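You operate a simulated robot arm through the tools that you are given. There is no shell and no other tool.

You are at the controls of a simulated two-armed robot. One attempt, no reset.

## Task
Try the green gauge in the black tray's three caps; bin the tight one.
Fine: the reject bin; stand the gauge back in its holder; leave the red gauge and the other caps.

Only the result counts: the job must be done as asked and must still hold three seconds after the hand-in. Knocking over, shifting, dropping, spilling or breaking anything else fails it. A push-on lid holds only when it is set on centred and level and pressed home; a screw cap is set on level and turned clockwise until tight.

## Robot
Two 7-joint arms with fingered hands on one trunk that stands fixed in place. Base frame: the origin is at the foot of the trunk, x ahead of it, y to its left, z up; the work surface is at about z = 860. Readings come in mm, rad, newtons and seconds.
The left shoulder is at [109, 154, 1082], the right one opposite. Payload 5 kg a hand.
The TCP of each hand is the grasp point between the finger pads, 37 mm short of the fingertips. In the tool frame z runs along the fingers and y along their closing line. Largest opening 124 mm; the body of the gripper starts 43 mm behind the TCP. The gripper is a hand of 3 fingers: y runs from the thumb to the fingers, the wrist lies at [-21, -116, -203] in the tool frame.
Orientation is told as [roll, pitch, yaw] about the base's x, y, z axes, in that order, counted from this pose: with the fingers straight down and the wrist toward the robot, the tool's x, y and z point along [0, 1, 0], [1, 0, 0] and [0, 0, -1] of the base frame.

## Interface
- The arms move only by the tool jog_arm. It takes "left_deltas", "right_deltas" or both (then of equal length, played together; a hand with none holds still); each is a list of rows, each a list of 2 entries, a list of its own where there are three numbers: the shift along the tool's x, y, z in mm, then the turn, a rotation vector about the tool's x, y, z in rad. In form: [[[dx, dy, dz], [rx, ry, rz]], ...]. A call has 1 to 20 rows; each row shifts and turns the commanded pose from where the row before left it, along the tool's axes as they then stand. Rows are played at 5 a second. More than 50 mm and 0.15 rad between two rows, and nothing of the call is played. Where a pose cannot be reached the arm comes as near as it can. A force on the tool above 40 N (or 10 N above the force at the start of the call, whichever is more), or a blocked arm, ends the call early, and 0.2 s more pass. In this call time passes only in rows, and 0.2 s behind the last. It gives the time, the measured TCP pose, the force on the tool (base axes), the opening and the grip force at its end, in the units of the frame above (readings bear some noise), with the torque about the TCP (base axes, N m) and any sound that the robot's microphone picked up.
- Cameras (640 x 400 px; columns grow to the right, rows downward): "scene" is now at [272.3, 48, 1262.7]; the picture's right is [0.20, -0.98, 0.02], its down [-0.41, -0.10, -0.90] and it looks along [0.89, 0.17, -0.43] (base axes); focal length 225 px, centre (320, 200). "left" rides on the left gripper at [-72, -104, -154] in its tool frame; the picture's right is [-0.83, -0.26, 0.49], its down [0.51, -0.72, 0.47] and it looks along [0.23, 0.64, 0.73] (tool axes); focal length 243 px, centre (320, 200). "right" rides on the right gripper at [73, -104, -154] in its tool frame; the picture's right is [-0.83, 0.26, -0.49], its down [-0.51, -0.72, 0.47] and it looks along [-0.23, 0.64, 0.73] (tool axes); focal length 243 px, centre (320, 200). There is no depth. A picture from a camera that has moved, and an enlarged one, comes with that camera's place and axes in the base frame and with its lens. The place of the scene camera against the robot may be out by one fixed shift of up to 12 mm in any direction.
- snapshot(camera): a new picture of that camera. The clock stands still meanwhile.
- move_column(by): slides the trunk up (or, below 0, down) by that many mm; the arms and the scene camera ride with it, the base frame stays. It gives what a move gives, with no picture.
- curl_fingers(index, middle, thumb_bend, thumb_turn, hand): sets how far each is bent, from 0 (flat) to 1 (curled in); at 0.3 the hand is open as for a grip, at 0.7 the pads meet at the TCP. One left out holds its place. A second passes; each finger stops where it meets its share of the squeeze, and holds until it gets a number again. It is the only way to open and close the hand. It gives what a move gives, with no picture; readings hold the bend of each and the force on the fingers (four entries, about 0 where the hand has none), thumb and palm. thumb_turn goes from beside the hand (0) to across from the fingers (1), as for a grip.
- head_to(pan, tilt): turns the head with the scene camera to pan (to the left, within 1.396 rad either way) and tilt (down, from -0.506 to 1.204), counted from straight ahead of the robot. It gives what a move gives.
- inspect(camera, box): a new picture of the part [left, top, right, bottom] of that camera's present view, enlarged. The clock stands still meanwhile.
- hand_in(): hands the job in; it is judged then, once.

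Nothing tells you positions but the pictures and the camera data. Unless the task says otherwise, let go and move clear before handing in.

The tools are called after "Call:" by a JSON object that holds its "name" and its "arguments". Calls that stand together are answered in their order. jog_arm: Moves the arms, as the interface text tells. Its arguments: {"type":"object","properties":{"left_deltas":{"type":"array","items":{"type":"array"}},"right_deltas":{"type":"array","items":{"type":"array"}}},"required":[]} The other tools are called the same way: move_column (by) slides the trunk up or down; curl_fingers (index, middle, thumb_bend, thumb_turn, hand) moves the fingers one by one; head_to (pan, tilt) turns the head that bears the scene camera; snapshot (camera) takes a picture; inspect (camera, box) takes an enlarged picture of a part of a camera's view; hand_in () hands the job in.

At the start:

```text
clock: 0.0
left_tool_pos: [619.4, 356.1, 1201.5]
left_ee_rot: [-0.026, 0.011, 0.001]
left_ft_force: [0.1, -0.1, 0.1]
left_moment: [0.0, -0.01, 0.0]
left_gripper_width: 123.7
left_grip_force: 0.1
left_shape: jaw
left_bend: [0.3, 0.3, 0.3, 0.98]
left_finger forces: [0.0, 0.1, 0.0, 0.0, 0.1, 0.0]
right_tool_pos: [792.0, -173.8, 1163.4]
right_ee_rot: [-0.021, 0.009, 0.013]
right_ft_force: [0.1, 0.6, 0.0]
right_moment: [0.0, -0.04, -0.02]
right_gripper_width: 123.6
right_grip_force: 0.0
right_shape: jaw
right_bend: [0.3, 0.3, 0.3, 0.97]
right_finger forces: [0.0, 0.0, 0.0, 0.1, 0.0, 0.0]
trunk travel left (down, up): [-275.0, 288.0]
head pan, tilt: [0.195, 0.426]
```

scene: 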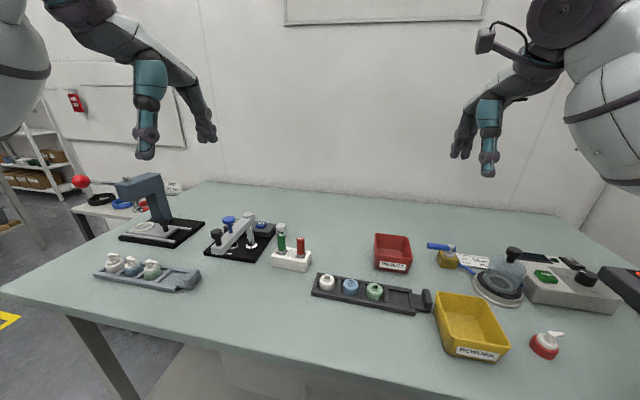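
right: 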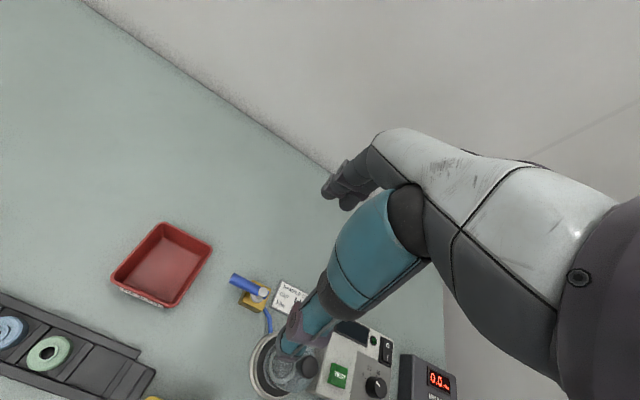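
left: 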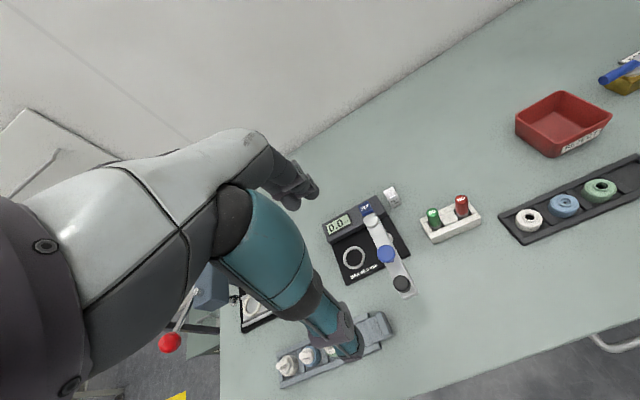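

I see a dark tray with three ring-shaped caps (white, blue, green), a white holder with a green and a red gauge, and a red bin labelled something like REJECT. I'll look closer at each before moving.

Call:
{"name": "inspect", "arguments": {"camera": "scene", "box": [200, 200, 460, 340]}}

Call:
{"name": "inspect", "arguments": {"camera": "left", "box": [400, 80, 640, 250]}}

Call:
{"name": "inspect", "arguments": {"camera": "scene", "box": [260, 210, 340, 290]}}

Call:
{"name": "inspect", "arguments": {"camera": "scene", "box": [80, 170, 290, 300]}}

```text
2.46 times, centred on (330, 270) of scene
camera zoom: at [272.3, 48.0, 1262.7], right [0.2, -0.98, 0.02], down [-0.41, -0.1, -0.9], along [0.89, 0.17, -0.43], focal length 555 px, centre (295, 28)
```

zoom: 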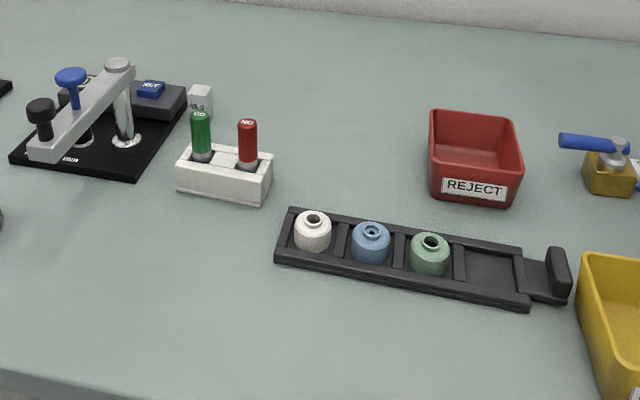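

```text
2.35 times, centred on (520, 165) of left
camera zoom: at [519.0, 288.0, 1356.6], right [-0.27, -0.84, -0.47], down [-0.73, 0.5, -0.48], along [0.63, 0.21, -0.74], focal length 571 px, centre (-151, 282)
```

zoom: 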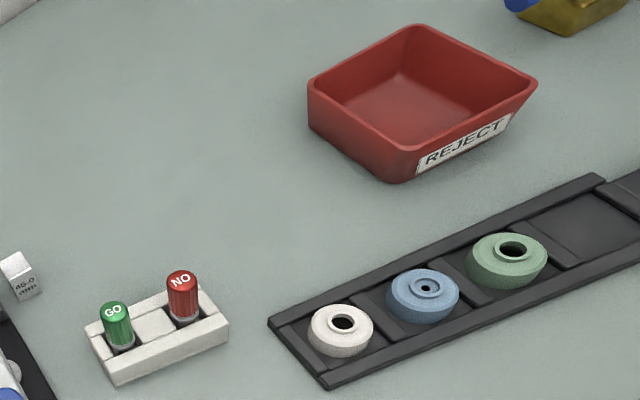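

```text
5.00 times, centred on (300, 250) of scene
camera zoom: at [272.3, 48.0, 1262.7], right [0.2, -0.98, 0.02], down [-0.41, -0.1, -0.9], along [0.89, 0.17, -0.43], focal length 1127 px, centre (420, -50)
```

zoom: 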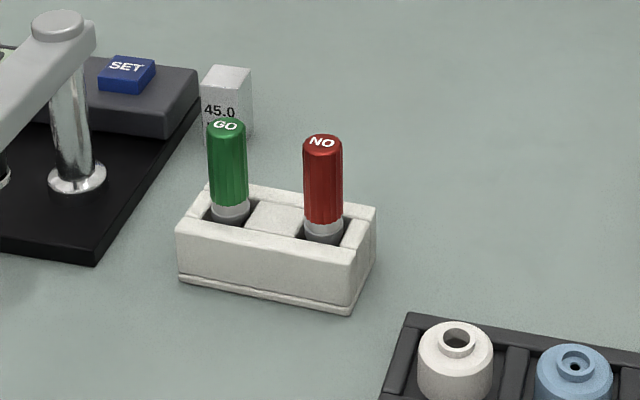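

```text
3.05 times, centred on (185, 235) of scene
camera zoom: at [272.3, 48.0, 1262.7], right [0.2, -0.98, 0.02], down [-0.41, -0.1, -0.9], along [0.89, 0.17, -0.43], focal length 687 px, centre (731, 93)
```

zoom: 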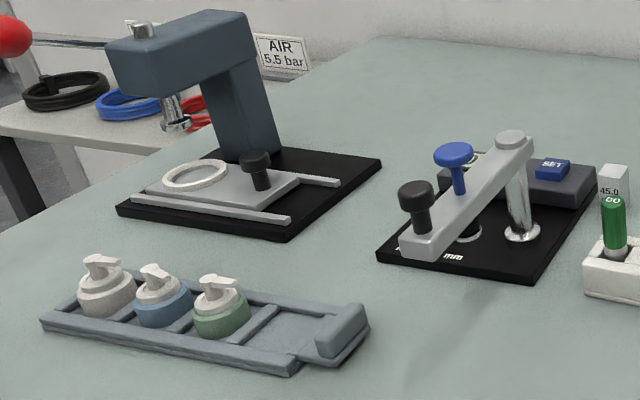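

The GO (green) and NO (red) gauges sit in the white holder near (725, 225), and the caps run along y at x≈652. I'll look closer at the cap bores and the gauges.

Call:
{"name": "inspect", "arguments": {"camera": "scene", "box": [312, 268, 392, 318]}}

Call:
{"name": "inspect", "arguments": {"camera": "left", "box": [500, 170, 628, 250]}}

Call:
{"name": "inspect", "arguments": {"camera": "left", "box": [400, 180, 496, 240]}}

Call:
{"name": "inspect", "arguments": {"camera": "right", "box": [0, 290, 160, 400]}}

```text
8.00 times, centred on (352, 293) of scene
camera zoom: at [272.3, 48.0, 1262.7], right [0.2, -0.98, 0.02], down [-0.41, -0.1, -0.9], along [0.89, 0.17, -0.43], focal length 1803 px, centre (64, -544)
```

zoom: 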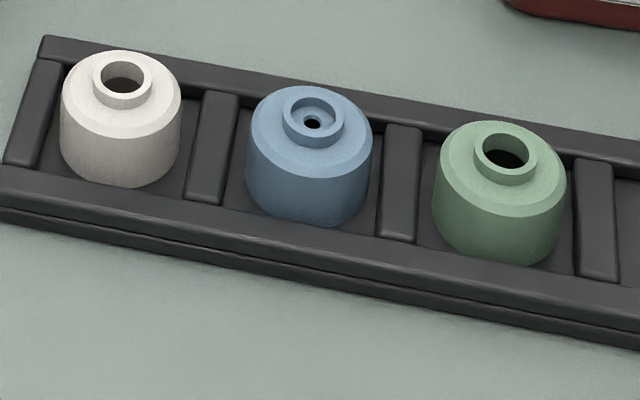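

```text
5.00 times, centred on (564, 210) of left
camera zoom: at [519.0, 288.0, 1356.6], right [-0.27, -0.84, -0.47], down [-0.73, 0.5, -0.48], along [0.63, 0.21, -0.74], focal length 1213 px, centre (-900, 150)
```

zoom: 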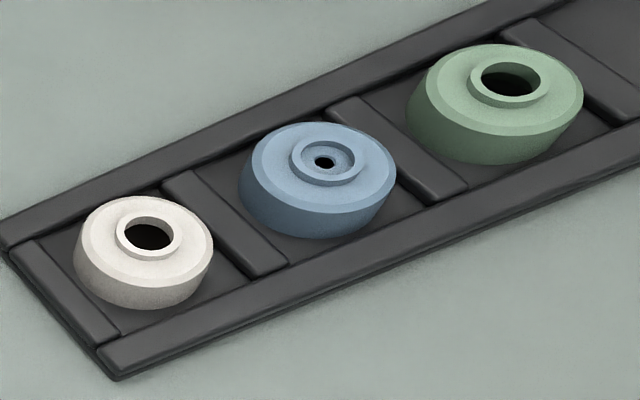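

```text
6.67 times, centred on (448, 210) of left
camera zoom: at [519.0, 288.0, 1356.6], right [-0.27, -0.84, -0.47], down [-0.73, 0.5, -0.48], along [0.63, 0.21, -0.74], focal length 1618 px, centre (-533, 133)
```

zoom: 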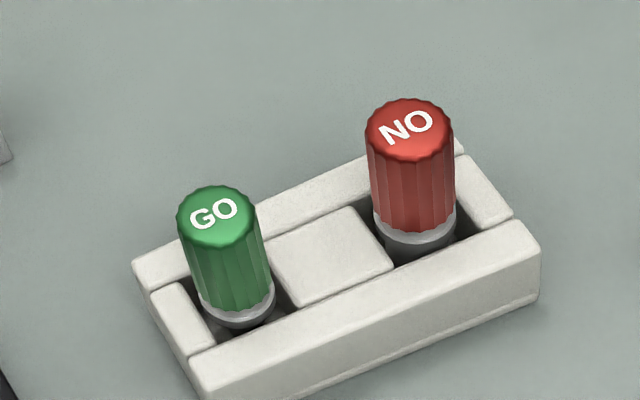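

```text
3.64 times, centred on (80, 345) of right
camera zoom: at [687.8, -98.9, 1317.5], right [0.28, -0.82, 0.51], down [-0.72, -0.53, -0.45], along [0.64, -0.24, -0.73], focal length 882 px, centre (1193, -327)
```

zoom: 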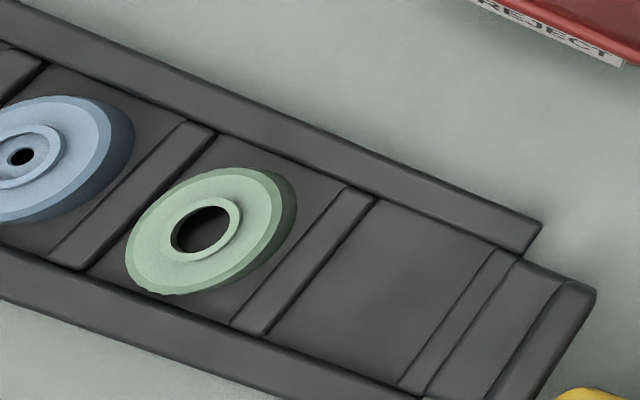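

The blue cap shows a shouldered small bore, white and green look open, but the fit has to be tried for real. I'll bring the left hand lower beside the holder for a close-up view.

Call:
{"name": "jog_arm", "arguments": {"left_deltas": [[[-12, 5, 35], [-0.011, 0.026, 0]], [[-12, 5, 35], [0, 0, 0]], [[-12, 5, 35], [0, 0, 0]], [[-12, 5, 35], [0, 0, 0]]]}}

Call:
{"name": "snapshot", "arguments": {"camera": "left"}}

Call:
{"name": "snapshot", "arguments": {"camera": "scene"}}

```text
clock: 1.0
left_tool_pos: [639.4, 301.6, 1064.3]
left_ee_rot: [0.006, -0.005, 0.0]
left_ft_force: [-0.3, -0.5, 0.0]
left_moment: [0.03, 0.01, 0.03]
left_gripper_width: 123.8
left_grip_force: 0.1
left_shape: jaw
left_bend: [0.3, 0.3, 0.3, 0.98]
left_finger forces: [0.0, 0.0, 0.1, 0.0, 0.0, 0.0]
right_tool_pos: [790.3, -172.5, 1164.4]
right_ee_rot: [-0.014, 0.007, 0.024]
right_ft_force: [0.3, 0.4, 0.2]
right_moment: [0.02, 0.01, 0.04]
right_gripper_width: 124.1
right_grip_force: 0.1
right_shape: jaw
right_bend: [0.3, 0.3, 0.3, 0.97]
right_finger forces: [0.0, 0.0, 0.0, 0.0, 0.0, 0.1]
trunk travel left (down, up): [-275.0, 288.0]
head pan, tilt: [0.195, 0.426]
```

```text
taken
camera left: at [534.8, 228.4, 1215.4], right [-0.26, -0.83, -0.5], down [-0.72, 0.51, -0.47], along [0.64, 0.24, -0.73], focal length 243 px, centre (320, 200)
```

left: 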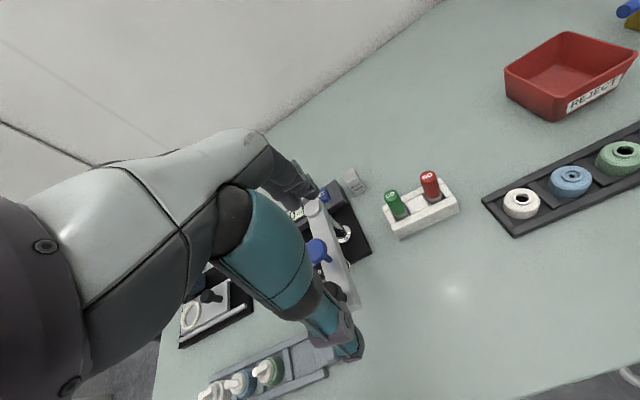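

```text
taken
camera scene: at [270.8, 40.1, 1263.5], right [0.2, -0.98, 0.02], down [-0.41, -0.1, -0.91], along [0.89, 0.17, -0.42], focal length 225 px, centre (320, 200)
```

scene: 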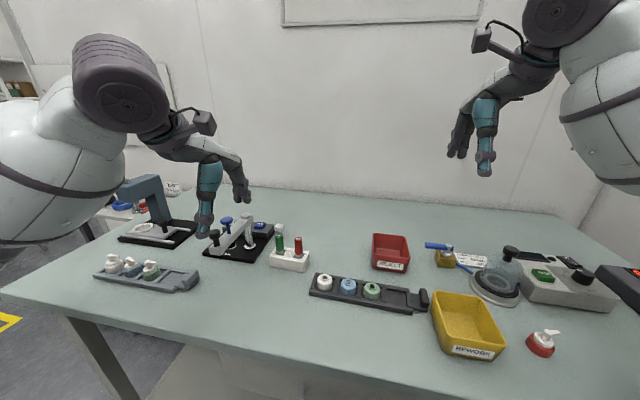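

The view is good; I'll zoom in on the gauges, caps and the left hand's fingers from here.

Call:
{"name": "inspect", "arguments": {"camera": "left", "box": [370, 155, 480, 245]}}

Call:
{"name": "inspect", "arguments": {"camera": "left", "box": [480, 110, 640, 240]}}

Call:
{"name": "inspect", "arguments": {"camera": "scene", "box": [170, 120, 330, 280]}}

Call:
{"name": "inspect", "arguments": {"camera": "left", "box": [180, 120, 400, 380]}}

```text
4.44 times, centred on (425, 200) of left
camera zoom: at [534.8, 228.4, 1215.4], right [-0.26, -0.83, -0.5], down [-0.72, 0.51, -0.47], along [0.64, 0.24, -0.73], focal length 1078 px, centre (-147, 200)
```

zoom: 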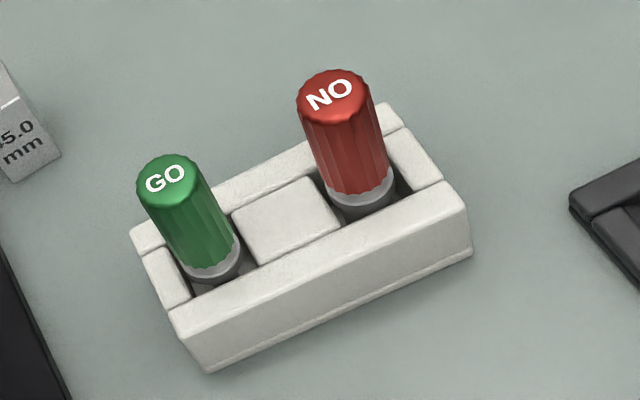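

```text
3.08 times, centred on (560, 175) of left
camera zoom: at [534.8, 228.4, 1215.4], right [-0.26, -0.83, -0.5], down [-0.72, 0.51, -0.47], along [0.64, 0.24, -0.73], focal length 746 px, centre (-418, 277)
```

zoom: 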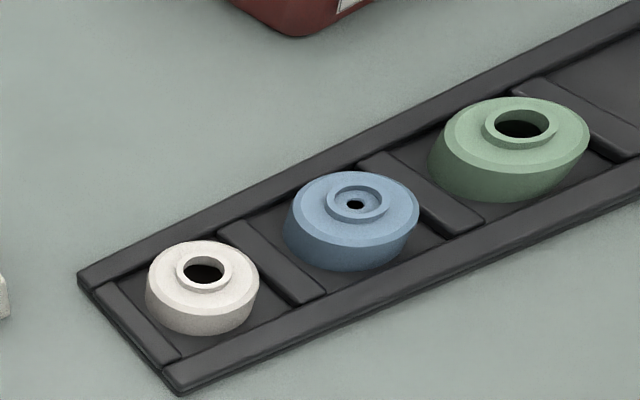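

```text
2.50 times, centred on (250, 200) of scene
camera zoom: at [270.8, 40.1, 1263.5], right [0.2, -0.98, 0.02], down [-0.41, -0.1, -0.91], along [0.89, 0.17, -0.42], focal length 564 px, centre (495, 200)
```

zoom: 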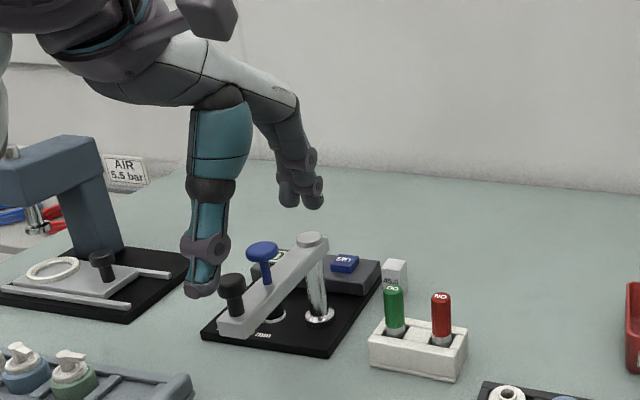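

```text
1.54 times, centred on (290, 250) of left
camera zoom: at [534.8, 228.4, 1215.4], right [-0.26, -0.83, -0.5], down [-0.72, 0.51, -0.47], along [0.64, 0.24, -0.73], focal length 373 px, centre (366, 123)
```

zoom: 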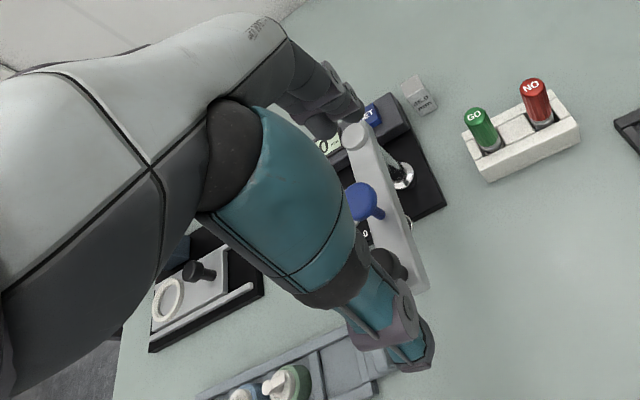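

The hand is a three-finger one with the thumb on the robot side. I'll zoom strongly on each cap's bore to compare diameters before trying them.

Call:
{"name": "inspect", "arguments": {"camera": "scene", "box": [316, 268, 340, 283]}}

Call:
{"name": "inspect", "arguments": {"camera": "scene", "box": [338, 274, 362, 289]}}

Call:
{"name": "inspect", "arguments": {"camera": "scene", "box": [360, 278, 384, 293]}}

Call:
{"name": "inspect", "arguments": {"camera": "scene", "box": [262, 220, 314, 272]}}

```text
16.00 times, centred on (328, 276) of scene
camera zoom: at [270.8, 40.1, 1263.5], right [0.2, -0.98, 0.02], down [-0.41, -0.1, -0.91], along [0.89, 0.17, -0.42], focal length 3607 px, centre (192, -1008)
```

zoom: 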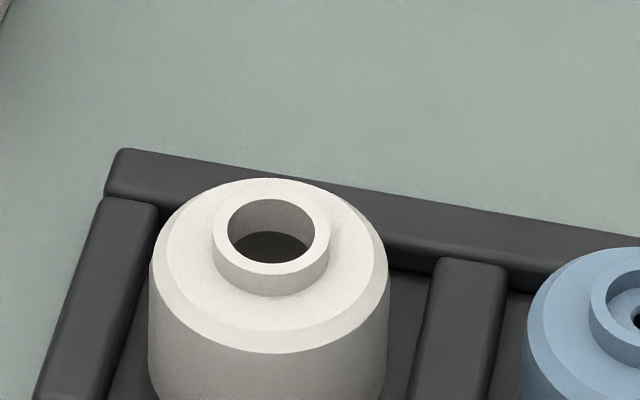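

```text
16.00 times, centred on (350, 282) of scene
camera zoom: at [270.8, 40.1, 1263.5], right [0.2, -0.98, 0.02], down [-0.41, -0.1, -0.91], along [0.89, 0.17, -0.42], focal length 3607 px, centre (-160, -1104)
```

zoom: 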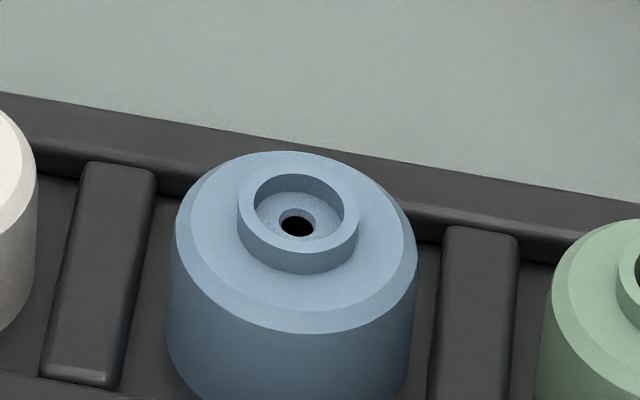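

```text
16.00 times, centred on (372, 286) of scene
camera zoom: at [270.8, 40.1, 1263.5], right [0.2, -0.98, 0.02], down [-0.41, -0.1, -0.91], along [0.89, 0.17, -0.42], focal length 3607 px, centre (-512, -1168)
```

zoom: 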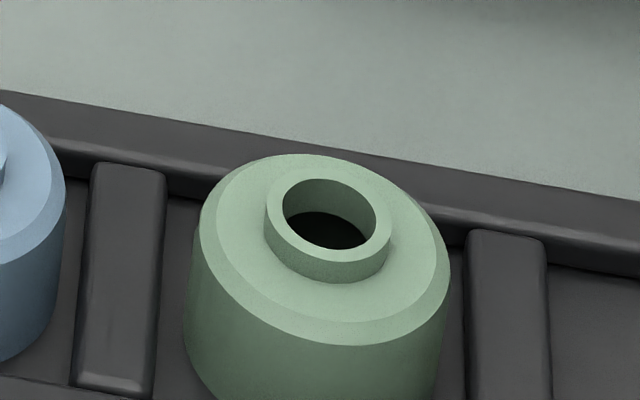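

```text
7.69 times, centred on (288, 246) of scene
camera zoom: at [270.8, 40.1, 1263.5], right [0.2, -0.98, 0.02], down [-0.41, -0.1, -0.91], along [0.89, 0.17, -0.42], focal length 1734 px, centre (566, -154)
```

zoom: 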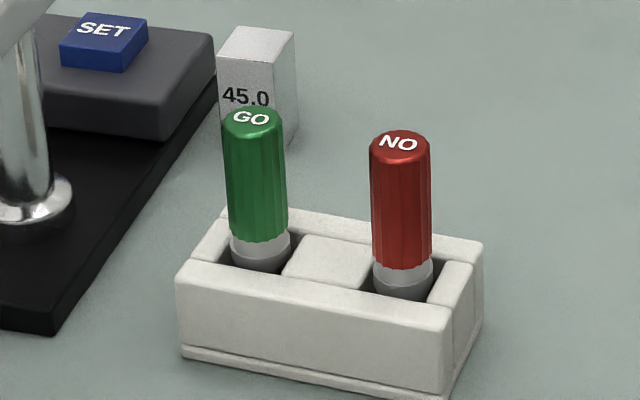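

The bores look equal from outside, so only a real try will tell. I'll close the left hand in free air to learn the finger geometry and check the camera calibration against the TCP.

Call:
{"name": "curl_fingers", "arguments": {"hand": "left", "index": 0.63, "middle": 0.63, "thumb_bend": 0.63, "thumb_turn": 1.0}}

Call:
{"name": "snapshot", "arguments": {"camera": "left"}}

Call:
{"name": "inspect", "arguments": {"camera": "scene", "box": [160, 130, 280, 250]}}

```text
clock: 2.0
left_tool_pos: [638.0, 303.6, 1062.7]
left_ee_rot: [0.006, -0.001, 0.0]
left_ft_force: [-0.3, 0.1, 1.2]
left_moment: [-0.02, 0.0, 0.01]
left_gripper_width: 28.2
left_grip_force: 0.0
left_shape: fingers
left_bend: [0.63, 0.63, 0.63, 1.0]
left_finger forces: [0.0, 0.1, 0.0, 0.0, 0.1, 0.1]
right_tool_pos: [790.5, -174.2, 1163.5]
right_ee_rot: [-0.015, 0.008, 0.025]
right_ft_force: [0.8, 0.1, 0.8]
right_moment: [0.0, -0.02, -0.01]
right_gripper_width: 123.9
right_grip_force: 0.2
right_shape: jaw
right_bend: [0.3, 0.3, 0.3, 0.97]
right_finger forces: [0.0, 0.0, 0.0, 0.0, 0.0, 0.0]
trunk travel left (down, up): [-275.0, 288.0]
head pan, tilt: [0.195, 0.426]
```

```text
taken
camera left: at [535.1, 228.4, 1215.4], right [-0.26, -0.83, -0.5], down [-0.72, 0.51, -0.47], along [0.64, 0.24, -0.73], focal length 243 px, centre (320, 200)
```

left: 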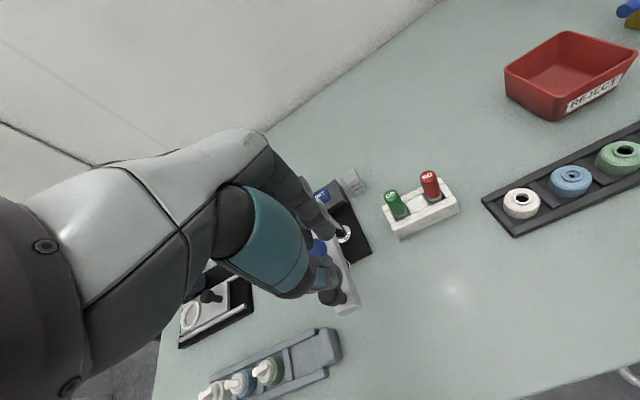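

```text
3.33 times, centred on (220, 190) of scene
camera zoom: at [271.0, 40.0, 1263.3], right [0.2, -0.98, 0.02], down [-0.41, -0.1, -0.91], along [0.89, 0.17, -0.42], focal length 751 px, centre (653, 233)
```

zoom: 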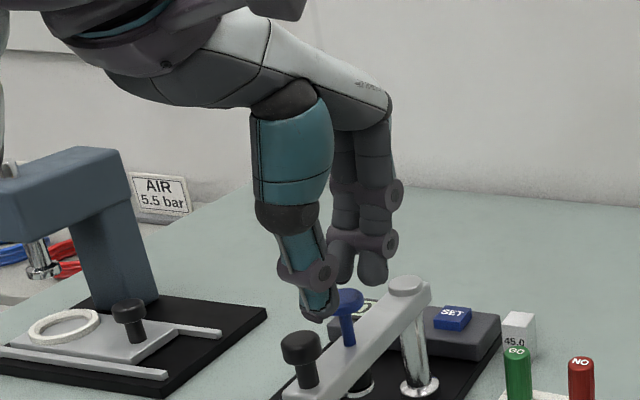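

I'll look at the pinch region more closely from both cameras.

Call:
{"name": "inspect", "arguments": {"camera": "left", "box": [220, 160, 380, 320]}}

Call:
{"name": "inspect", "arguments": {"camera": "scene", "box": [200, 170, 250, 240]}}

Call:
{"name": "inspect", "arguments": {"camera": "right", "box": [0, 0, 640, 400]}}

```text
2.50 times, centred on (300, 240) of left
camera zoom: at [535.1, 228.4, 1215.4], right [-0.26, -0.83, -0.5], down [-0.72, 0.51, -0.47], along [0.64, 0.24, -0.73], focal length 606 px, centre (370, 100)
```

zoom: 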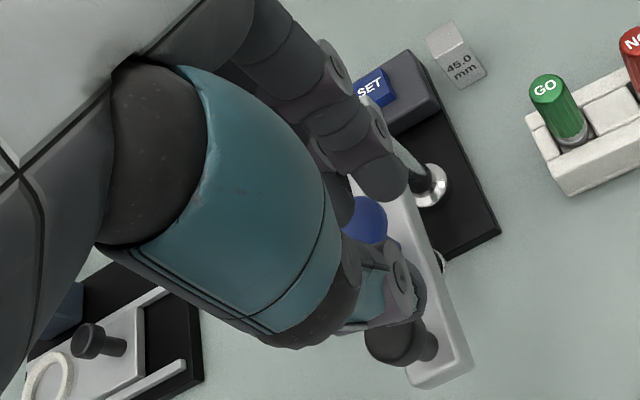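

```text
5.71 times, centred on (225, 205) of scene
camera zoom: at [271.0, 40.0, 1263.3], right [0.2, -0.98, 0.02], down [-0.41, -0.1, -0.91], along [0.89, 0.17, -0.42], focal length 1288 px, centre (863, 171)
```

zoom: 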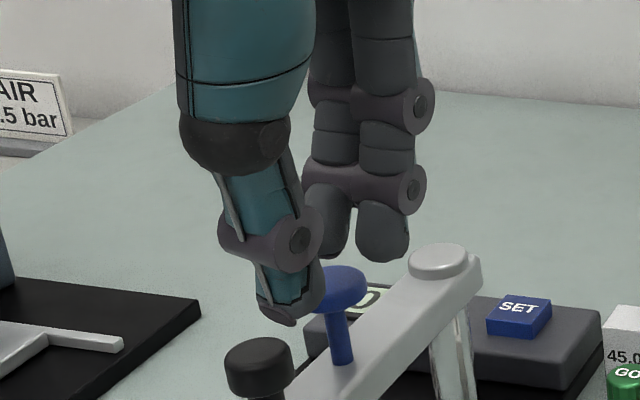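

```text
1.00 times, centred on (320, 200) of right (not enlarged: the box is as wide or as high as the picture)
camera zoom: at [685.3, -101.8, 1318.4], right [0.29, -0.82, 0.5], down [-0.71, -0.53, -0.46], along [0.64, -0.23, -0.73], focal length 243 px, centre (320, 200)
```

zoom: 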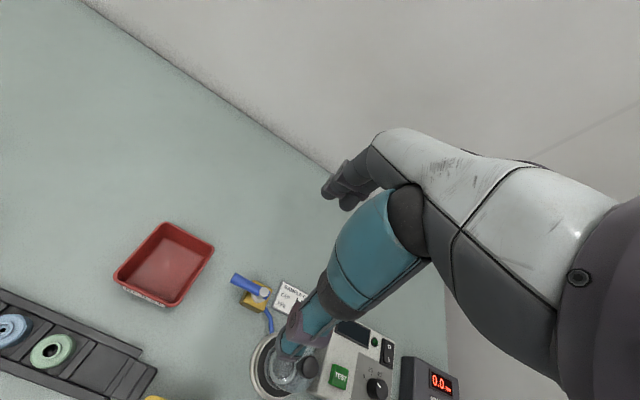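

The fingers stand vertical with the thumb opposite; clearances to the red gauge look fine. I'll lower the hand beside the holder for a flatter second view to triangulate heights.

Call:
{"name": "jog_arm", "arguments": {"left_deltas": [[[9, -13, 28], [0, 0, 0]], [[9, -13, 28], [0, 0, 0]], [[9, -13, 28], [0, 0, 0]]]}}

Call:
{"name": "snapshot", "arguments": {"camera": "left"}}

Call:
{"name": "inspect", "arguments": {"camera": "left", "box": [330, 70, 490, 210]}}

```text
clock: 2.7
left_tool_pos: [611.9, 318.3, 1014.3]
left_ee_rot: [0.006, -0.025, 0.004]
left_ft_force: [-1.5, 0.9, 2.5]
left_moment: [0.03, -0.02, 0.04]
left_gripper_width: 27.5
left_grip_force: 1.6
left_shape: fingers
left_bend: [0.63, 0.64, 0.63, 1.0]
left_finger forces: [0.0, 3.1, 0.0, 0.0, 0.1, 0.0]
right_tool_pos: [787.4, -171.3, 1166.7]
right_ee_rot: [-0.009, 0.003, 0.033]
right_ft_force: [1.0, -0.4, -0.5]
right_moment: [0.05, 0.04, 0.02]
right_gripper_width: 123.8
right_grip_force: 0.1
right_shape: jaw
right_bend: [0.3, 0.3, 0.3, 0.97]
right_finger forces: [0.0, 0.0, 0.0, 0.0, 0.0, 0.0]
trunk travel left (down, up): [-275.0, 288.0]
head pan, tilt: [0.195, 0.426]
heard: click
stopped in row 3 (left hand): the force on the tool passed its limit at 70 N (the readings are from after the stop); the commanded pose is now the measured one
```

```text
taken
camera left: at [504.5, 244.5, 1164.2], right [-0.24, -0.83, -0.5], down [-0.71, 0.51, -0.49], along [0.66, 0.24, -0.71], focal length 243 px, centre (320, 200)
```

left: 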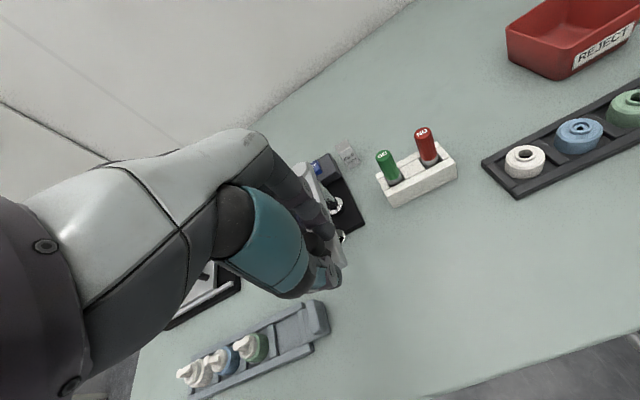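

```text
2.86 times, centred on (410, 140) of left
camera zoom: at [504.5, 244.5, 1164.2], right [-0.24, -0.83, -0.5], down [-0.71, 0.51, -0.49], along [0.66, 0.24, -0.71], focal length 693 px, centre (63, 371)
```

zoom: 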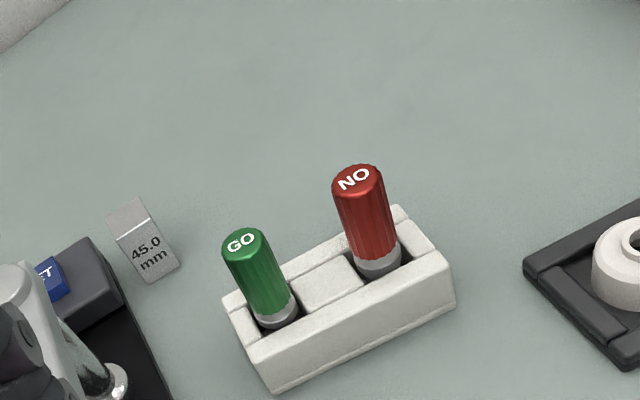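

I touched something with the middle finger, probably the height gauge's arm next to the hand. I stop here and check what happened.

Call:
{"name": "snapshot", "arguments": {"camera": "scene"}}

Call:
{"name": "inspect", "arguments": {"camera": "scene", "box": [160, 150, 290, 280]}}

Call:
{"name": "inspect", "arguments": {"camera": "left", "box": [240, 130, 400, 310]}}

```text
taken
camera scene: at [267.8, 35.5, 1263.9], right [0.2, -0.98, 0.01], down [-0.41, -0.09, -0.91], along [0.89, 0.17, -0.42], focal length 225 px, centre (320, 200)
```

scene: 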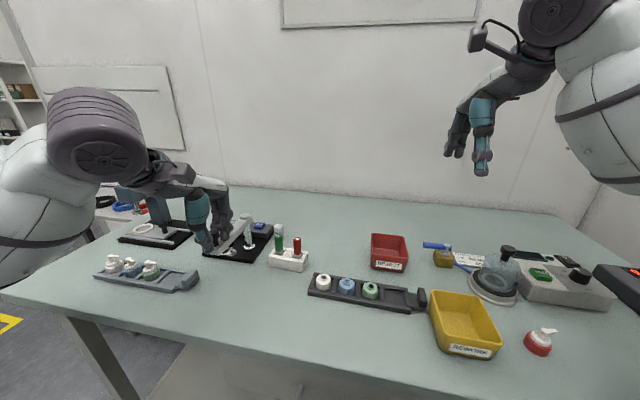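

```text
3.08 times, centred on (225, 215) of scene
camera zoom: at [267.8, 35.5, 1263.9], right [0.2, -0.98, 0.01], down [-0.41, -0.09, -0.91], along [0.89, 0.17, -0.42], focal length 694 px, centre (612, 154)
```

zoom: 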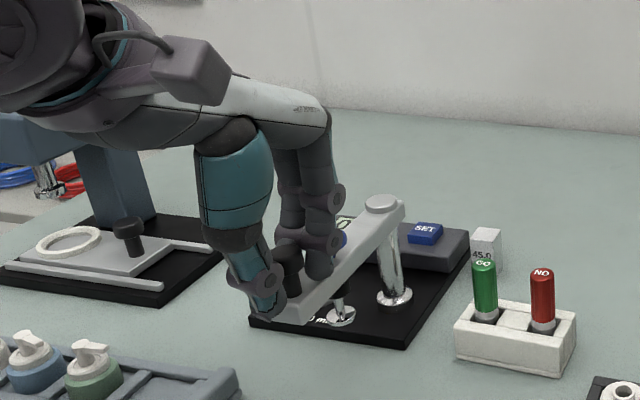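

```text
2.22 times, centred on (320, 220) of left
camera zoom: at [504.5, 244.5, 1164.2], right [-0.24, -0.83, -0.5], down [-0.71, 0.51, -0.49], along [0.66, 0.24, -0.71], focal length 539 px, centre (320, 156)
```

zoom: 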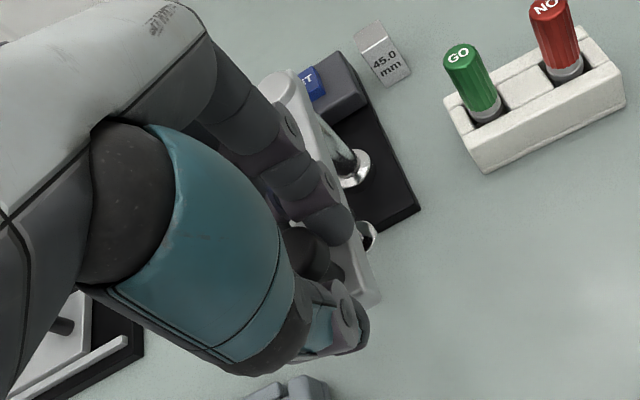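

The middle finger pushed on the height gauge's arm, so I'll back straight up gently and check whether anything moved.

Call:
{"name": "jog_arm", "arguments": {"left_deltas": [[[0, 0, -8], [0, 0, 0]], [[0, 0, -15], [0, 0, 0]], [[0, 0, -30], [0, 0, 0]], [[0, 0, -40], [0, 0, 0]], [[0, 0, -40], [0, 0, 0]]]}}

Call:
{"name": "snapshot", "arguments": {"camera": "scene"}}

Call:
{"name": "inspect", "arguments": {"camera": "scene", "box": [80, 170, 290, 300]}}

```text
clock: 3.9
left_tool_pos: [607.9, 319.6, 1146.7]
left_ee_rot: [0.007, -0.025, 0.006]
left_ft_force: [1.1, -0.8, -0.3]
left_moment: [0.02, 0.02, -0.02]
left_gripper_width: 27.7
left_grip_force: 0.1
left_shape: fingers
left_bend: [0.63, 0.63, 0.63, 1.0]
left_finger forces: [0.0, 0.0, 0.1, 0.1, 0.1, 0.1]
right_tool_pos: [788.6, -172.6, 1163.9]
right_ee_rot: [-0.007, 0.006, 0.033]
right_ft_force: [0.2, -0.2, 0.2]
right_moment: [0.01, -0.01, -0.03]
right_gripper_width: 123.7
right_grip_force: 0.0
right_shape: jaw
right_bend: [0.3, 0.3, 0.3, 0.97]
right_finger forces: [0.1, 0.0, 0.0, 0.1, 0.0, 0.0]
trunk travel left (down, up): [-275.0, 288.0]
head pan, tilt: [0.195, 0.426]
```

```text
taken
camera scene: at [269.0, 35.1, 1263.8], right [0.2, -0.98, 0.01], down [-0.41, -0.09, -0.91], along [0.89, 0.17, -0.42], focal length 225 px, centre (320, 200)
```

scene: 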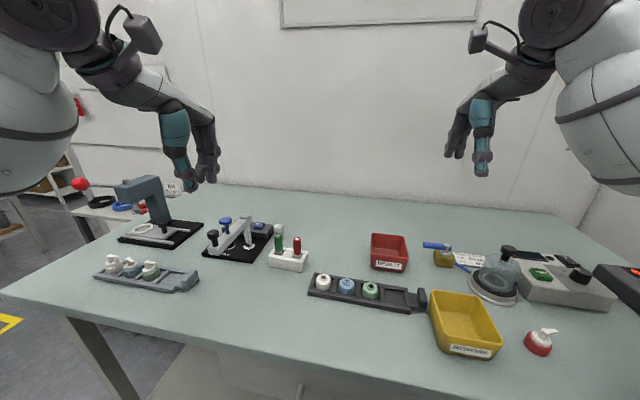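

```text
3.05 times, centred on (185, 235) of scene
camera zoom: at [269.0, 35.1, 1263.8], right [0.2, -0.98, 0.01], down [-0.41, -0.09, -0.91], along [0.89, 0.17, -0.42], focal length 687 px, centre (731, 93)
```

zoom: 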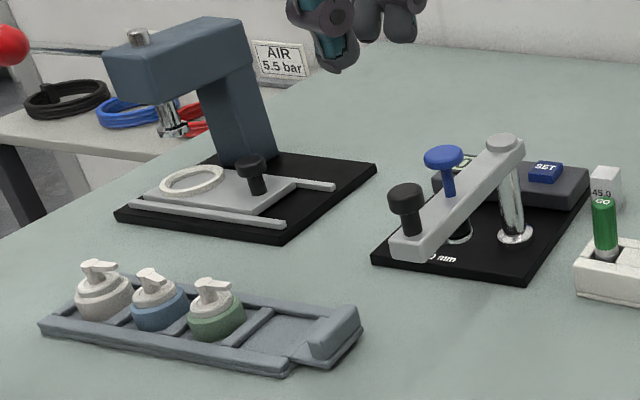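

Comparing the pictures, the height gauge and everything else kept their places relative to each other. The knob of that gauge is at about (620, 325) and nearly 990 high, so I'll keep away from it; next I open the hand to ~50 mm and hover high over the green gauge at about (713, 225).

Call:
{"name": "curl_fingers", "arguments": {"hand": "left", "index": 0.53, "middle": 0.53, "thumb_bend": 0.53, "thumb_turn": 1.0}}

Call:
{"name": "jog_arm", "arguments": {"left_deltas": [[[-24, 26, -5], [0.025, -0.006, 0.005]], [[-24, 26, 0], [0, 0, 0]], [[-24, 26, 0], [0, 0, 0]], [[-23, 27, 0], [0, 0, 0]], [[0, 0, 35], [0, 0, 0]], [[0, 0, 35], [0, 0, 0]]]}}

Call:
{"name": "snapshot", "arguments": {"camera": "left"}}

Call:
{"name": "snapshot", "arguments": {"camera": "scene"}}

```text
clock: 4.9
left_tool_pos: [608.3, 319.3, 1146.7]
left_ee_rot: [0.007, -0.023, 0.006]
left_ft_force: [0.0, 0.6, -0.2]
left_moment: [0.04, 0.01, 0.01]
left_gripper_width: 57.7
left_grip_force: 0.1
left_shape: fingers
left_bend: [0.53, 0.53, 0.53, 1.0]
left_finger forces: [0.1, 0.0, 0.0, 0.0, 0.1, 0.0]
right_tool_pos: [787.4, -173.8, 1163.1]
right_ee_rot: [-0.007, 0.005, 0.033]
right_ft_force: [0.0, 0.0, 0.6]
right_moment: [0.02, -0.03, 0.02]
right_gripper_width: 123.8
right_grip_force: 0.1
right_shape: jaw
right_bend: [0.3, 0.3, 0.3, 0.97]
right_finger forces: [0.0, 0.0, 0.0, 0.0, 0.0, 0.0]
trunk travel left (down, up): [-275.0, 288.0]
head pan, tilt: [0.195, 0.426]
```

```text
clock: 6.3
left_tool_pos: [718.3, 221.3, 1081.8]
left_ee_rot: [0.0, 0.0, 0.0]
left_ft_force: [-0.4, 0.2, 0.0]
left_moment: [0.0, 0.0, 0.01]
left_gripper_width: 57.8
left_grip_force: 0.1
left_shape: fingers
left_bend: [0.53, 0.53, 0.53, 1.0]
left_finger forces: [0.0, 0.0, 0.0, 0.1, 0.1, 0.0]
right_tool_pos: [787.8, -173.0, 1162.9]
right_ee_rot: [-0.007, 0.008, 0.034]
right_ft_force: [0.3, 0.1, -1.1]
right_moment: [0.02, -0.04, 0.0]
right_gripper_width: 124.0
right_grip_force: 0.0
right_shape: jaw
right_bend: [0.3, 0.3, 0.3, 0.97]
right_finger forces: [0.1, 0.0, 0.0, 0.0, 0.0, 0.0]
trunk travel left (down, up): [-275.0, 288.0]
head pan, tilt: [0.195, 0.426]
```

```text
taken
camera left: at [614.2, 148.2, 1235.0], right [-0.26, -0.83, -0.49], down [-0.72, 0.51, -0.47], along [0.64, 0.23, -0.73], focal length 243 px, centre (320, 200)
```

left: 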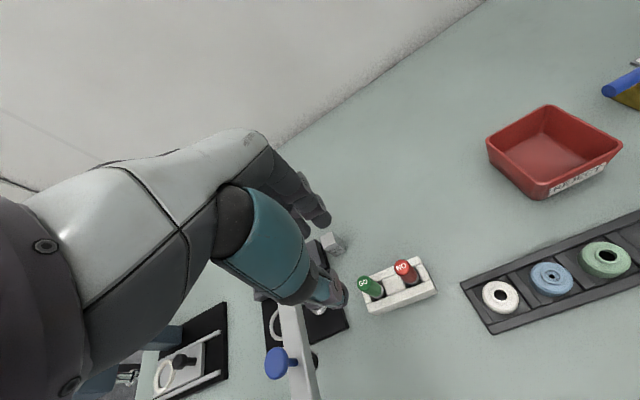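

```text
taken
camera scene: at [269.5, 34.1, 1263.7], right [0.2, -0.98, 0.01], down [-0.41, -0.09, -0.91], along [0.89, 0.17, -0.42], focal length 225 px, centre (320, 200)
```

scene: 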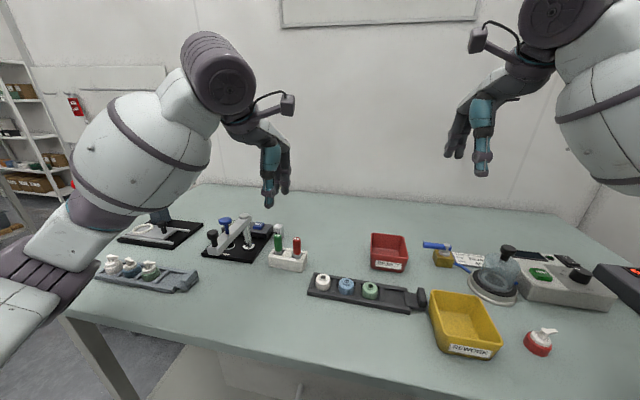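

The hand hovers over the gauge, and this camera position gives a good new baseline. I'll zoom on gauge and caps from here to triangulate.

Call:
{"name": "inspect", "arguments": {"camera": "left", "box": [340, 250, 450, 330]}}

Call:
{"name": "inspect", "arguments": {"camera": "left", "box": [460, 220, 640, 330]}}

Call:
{"name": "inspect", "arguments": {"camera": "scene", "box": [240, 140, 340, 280]}}

```text
5.00 times, centred on (395, 290) of left
camera zoom: at [614.2, 148.2, 1235.0], right [-0.26, -0.83, -0.49], down [-0.72, 0.51, -0.47], along [0.64, 0.23, -0.73], focal length 1213 px, centre (-55, -250)
```

zoom: 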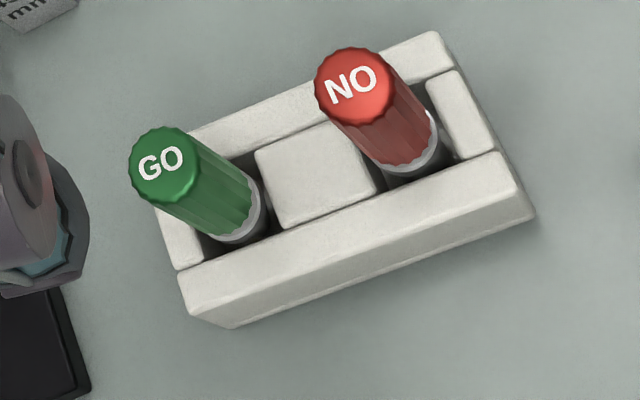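

```text
3.56 times, centred on (550, 275) of left
camera zoom: at [614.2, 148.2, 1235.0], right [-0.26, -0.83, -0.49], down [-0.72, 0.51, -0.47], along [0.64, 0.23, -0.73], focal length 863 px, centre (-498, -67)
```

zoom: 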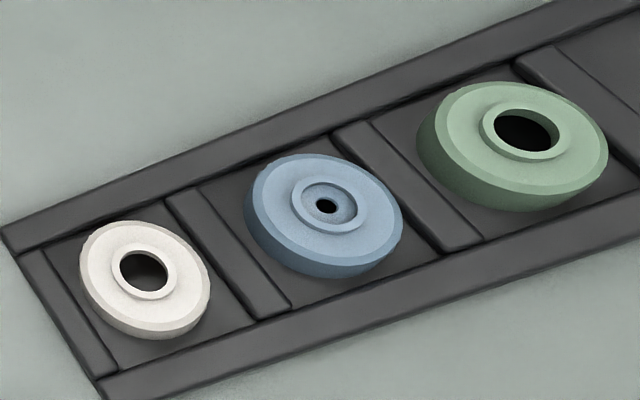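

```text
2.86 times, centred on (290, 210) of scene
camera zoom: at [269.5, 34.1, 1263.7], right [0.2, -0.98, 0.01], down [-0.41, -0.09, -0.91], along [0.89, 0.17, -0.42], focal length 644 px, centre (406, 171)
```

zoom: 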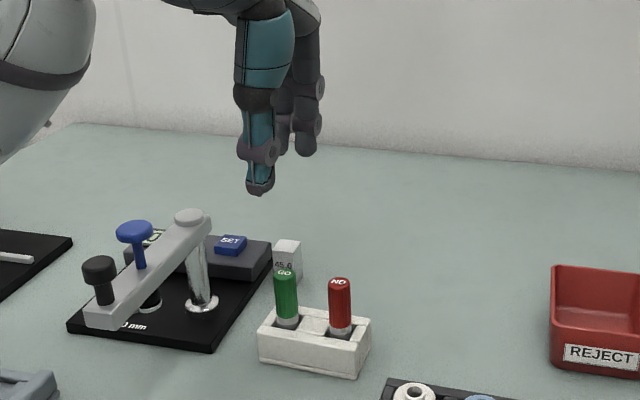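

Triangulated: green gauge top at about (716, 224, 947), white/blue/green caps at about (656, 98), (654, 46), (654, -6), top about z 891. Now a closer look at the fingers, to judge where the pads really are.

Call:
{"name": "inspect", "arguments": {"camera": "scene", "box": [255, 150, 305, 210]}}

Call:
{"name": "inspect", "arguments": {"camera": "left", "box": [260, 190, 400, 320]}}

```text
6.67 times, centred on (280, 180) of scene
camera zoom: at [269.5, 34.1, 1263.7], right [0.2, -0.98, 0.01], down [-0.41, -0.09, -0.91], along [0.89, 0.17, -0.42], focal length 1503 px, centre (587, 333)
```

zoom: 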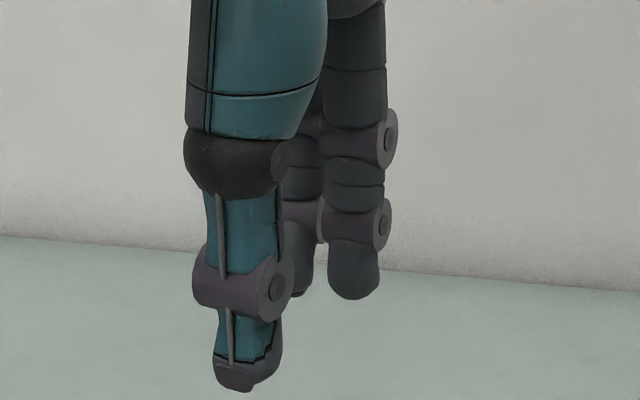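

```text
3.08 times, centred on (330, 255) of left
camera zoom: at [614.2, 148.2, 1235.0], right [-0.26, -0.83, -0.49], down [-0.72, 0.51, -0.47], along [0.64, 0.23, -0.73], focal length 746 px, centre (289, 31)
```

zoom: 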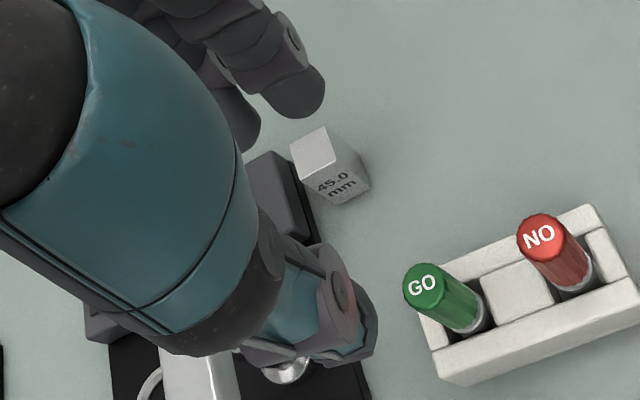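

I'll close the pinch fully in free air up here to see exactly where the pads meet.

Call:
{"name": "curl_fingers", "arguments": {"hand": "left", "index": 0.66, "middle": 0.66, "thumb_bend": 0.66, "thumb_turn": 1.0}}

Call:
{"name": "inspect", "arguments": {"camera": "scene", "box": [255, 150, 305, 210]}}

Call:
{"name": "inspect", "arguments": {"camera": "left", "box": [260, 190, 400, 320]}}

```text
clock: 7.3
left_tool_pos: [716.8, 220.0, 1081.0]
left_ee_rot: [0.001, -0.001, 0.0]
left_ft_force: [-0.3, 0.0, -0.4]
left_moment: [0.0, 0.02, 0.01]
left_gripper_width: 19.3
left_grip_force: 0.1
left_shape: fingers
left_bend: [0.66, 0.66, 0.66, 1.0]
left_finger forces: [0.1, 0.0, 0.1, 0.0, 0.0, 0.1]
right_tool_pos: [788.8, -174.8, 1164.0]
right_ee_rot: [-0.008, 0.007, 0.034]
right_ft_force: [0.3, 0.3, 0.4]
right_moment: [0.02, 0.01, -0.01]
right_gripper_width: 123.9
right_grip_force: 0.0
right_shape: jaw
right_bend: [0.3, 0.3, 0.3, 0.97]
right_finger forces: [0.0, 0.0, 0.0, 0.1, 0.0, 0.0]
trunk travel left (down, up): [-275.0, 288.0]
head pan, tilt: [0.195, 0.426]
```

```text
6.67 times, centred on (280, 180) of scene
camera zoom: at [269.5, 33.9, 1263.7], right [0.2, -0.98, 0.01], down [-0.41, -0.09, -0.91], along [0.89, 0.17, -0.42], focal length 1503 px, centre (587, 333)
```

zoom: 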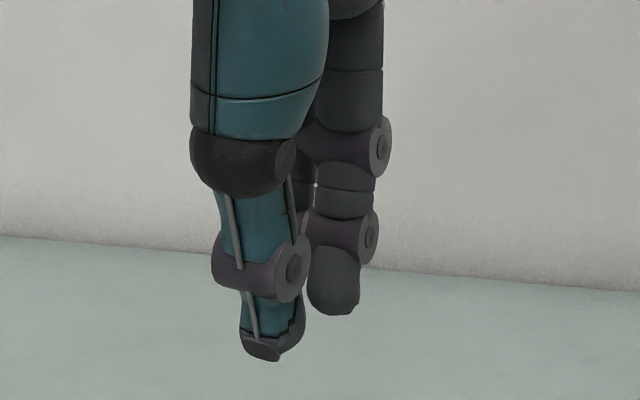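

```text
3.08 times, centred on (330, 255) of left
camera zoom: at [614.3, 148.0, 1234.9], right [-0.26, -0.83, -0.49], down [-0.72, 0.51, -0.47], along [0.64, 0.23, -0.73], focal length 746 px, centre (289, 31)
```

zoom: 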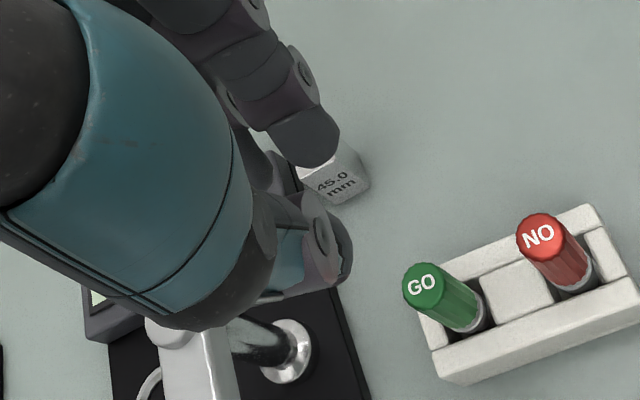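

The two fingers' midline and the thumb sit slightly to +y of the nominal TCP. I'll open again, lower to just above the gauge top and judge the alignment directly.

Call:
{"name": "curl_fingers", "arguments": {"hand": "left", "index": 0.53, "middle": 0.53, "thumb_bend": 0.53, "thumb_turn": 1.0}}

Call:
{"name": "jog_arm", "arguments": {"left_deltas": [[[0, 0, 25], [0, 0, 0]], [[0, 0, 25], [0, 0, 0]], [[0, 0, 23], [0, 0, 0]]]}}

Call:
{"name": "inspect", "arguments": {"camera": "scene", "box": [245, 180, 335, 280]}}

Call:
{"name": "snapshot", "arguments": {"camera": "left"}}

```text
clock: 8.3
left_tool_pos: [717.2, 220.7, 1081.1]
left_ee_rot: [0.001, 0.0, 0.0]
left_ft_force: [0.2, 0.1, 0.1]
left_moment: [0.05, 0.0, 0.01]
left_gripper_width: 57.8
left_grip_force: 0.1
left_shape: fingers
left_bend: [0.53, 0.53, 0.53, 1.0]
left_finger forces: [0.0, 0.0, 0.0, 0.1, 0.0, 0.0]
right_tool_pos: [788.6, -174.1, 1162.8]
right_ee_rot: [-0.007, 0.007, 0.035]
right_ft_force: [0.3, 0.5, 0.5]
right_moment: [-0.04, 0.03, 0.03]
right_gripper_width: 123.8
right_grip_force: 0.1
right_shape: jaw
right_bend: [0.3, 0.3, 0.3, 0.97]
right_finger forces: [0.0, 0.0, 0.0, 0.0, 0.1, 0.0]
trunk travel left (down, up): [-275.0, 288.0]
head pan, tilt: [0.195, 0.426]
```

```text
clock: 9.1
left_tool_pos: [714.8, 221.5, 1010.0]
left_ee_rot: [0.001, 0.001, -0.001]
left_ft_force: [0.5, 0.5, 0.3]
left_moment: [-0.02, 0.0, 0.01]
left_gripper_width: 57.5
left_grip_force: 0.1
left_shape: fingers
left_bend: [0.53, 0.53, 0.53, 1.0]
left_finger forces: [0.0, 0.1, 0.0, 0.0, 0.0, 0.1]
right_tool_pos: [789.3, -173.4, 1163.7]
right_ee_rot: [-0.006, 0.007, 0.034]
right_ft_force: [-0.5, 0.7, 0.3]
right_moment: [0.0, 0.01, -0.01]
right_gripper_width: 123.9
right_grip_force: 0.1
right_shape: jaw
right_bend: [0.3, 0.3, 0.3, 0.97]
right_finger forces: [0.0, 0.1, 0.1, 0.0, 0.1, 0.0]
trunk travel left (down, up): [-275.0, 288.0]
head pan, tilt: [0.195, 0.426]
```

```text
4.00 times, centred on (290, 230) of scene
camera zoom: at [269.7, 33.7, 1263.7], right [0.2, -0.98, 0.01], down [-0.41, -0.09, -0.91], along [0.89, 0.17, -0.42], focal length 902 px, centre (440, 80)
```

zoom: 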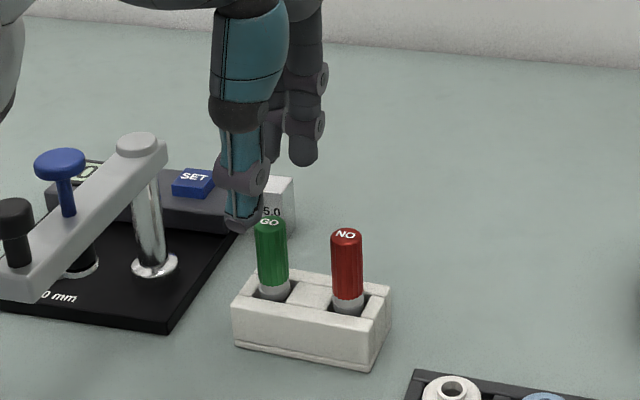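

```text
taken
camera left: at [611.4, 148.8, 1162.1], right [-0.26, -0.83, -0.49], down [-0.72, 0.51, -0.47], along [0.64, 0.23, -0.73], focal length 243 px, centre (320, 200)
```

left: 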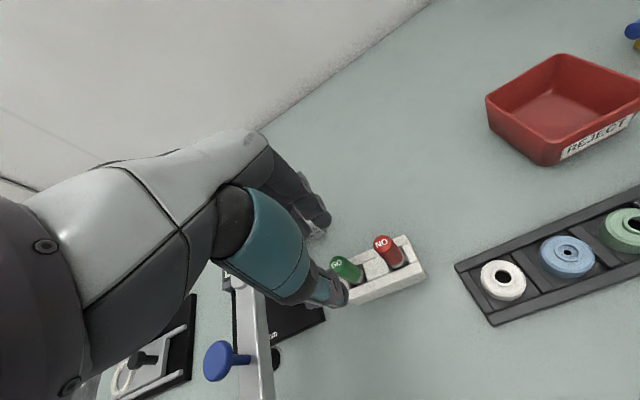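

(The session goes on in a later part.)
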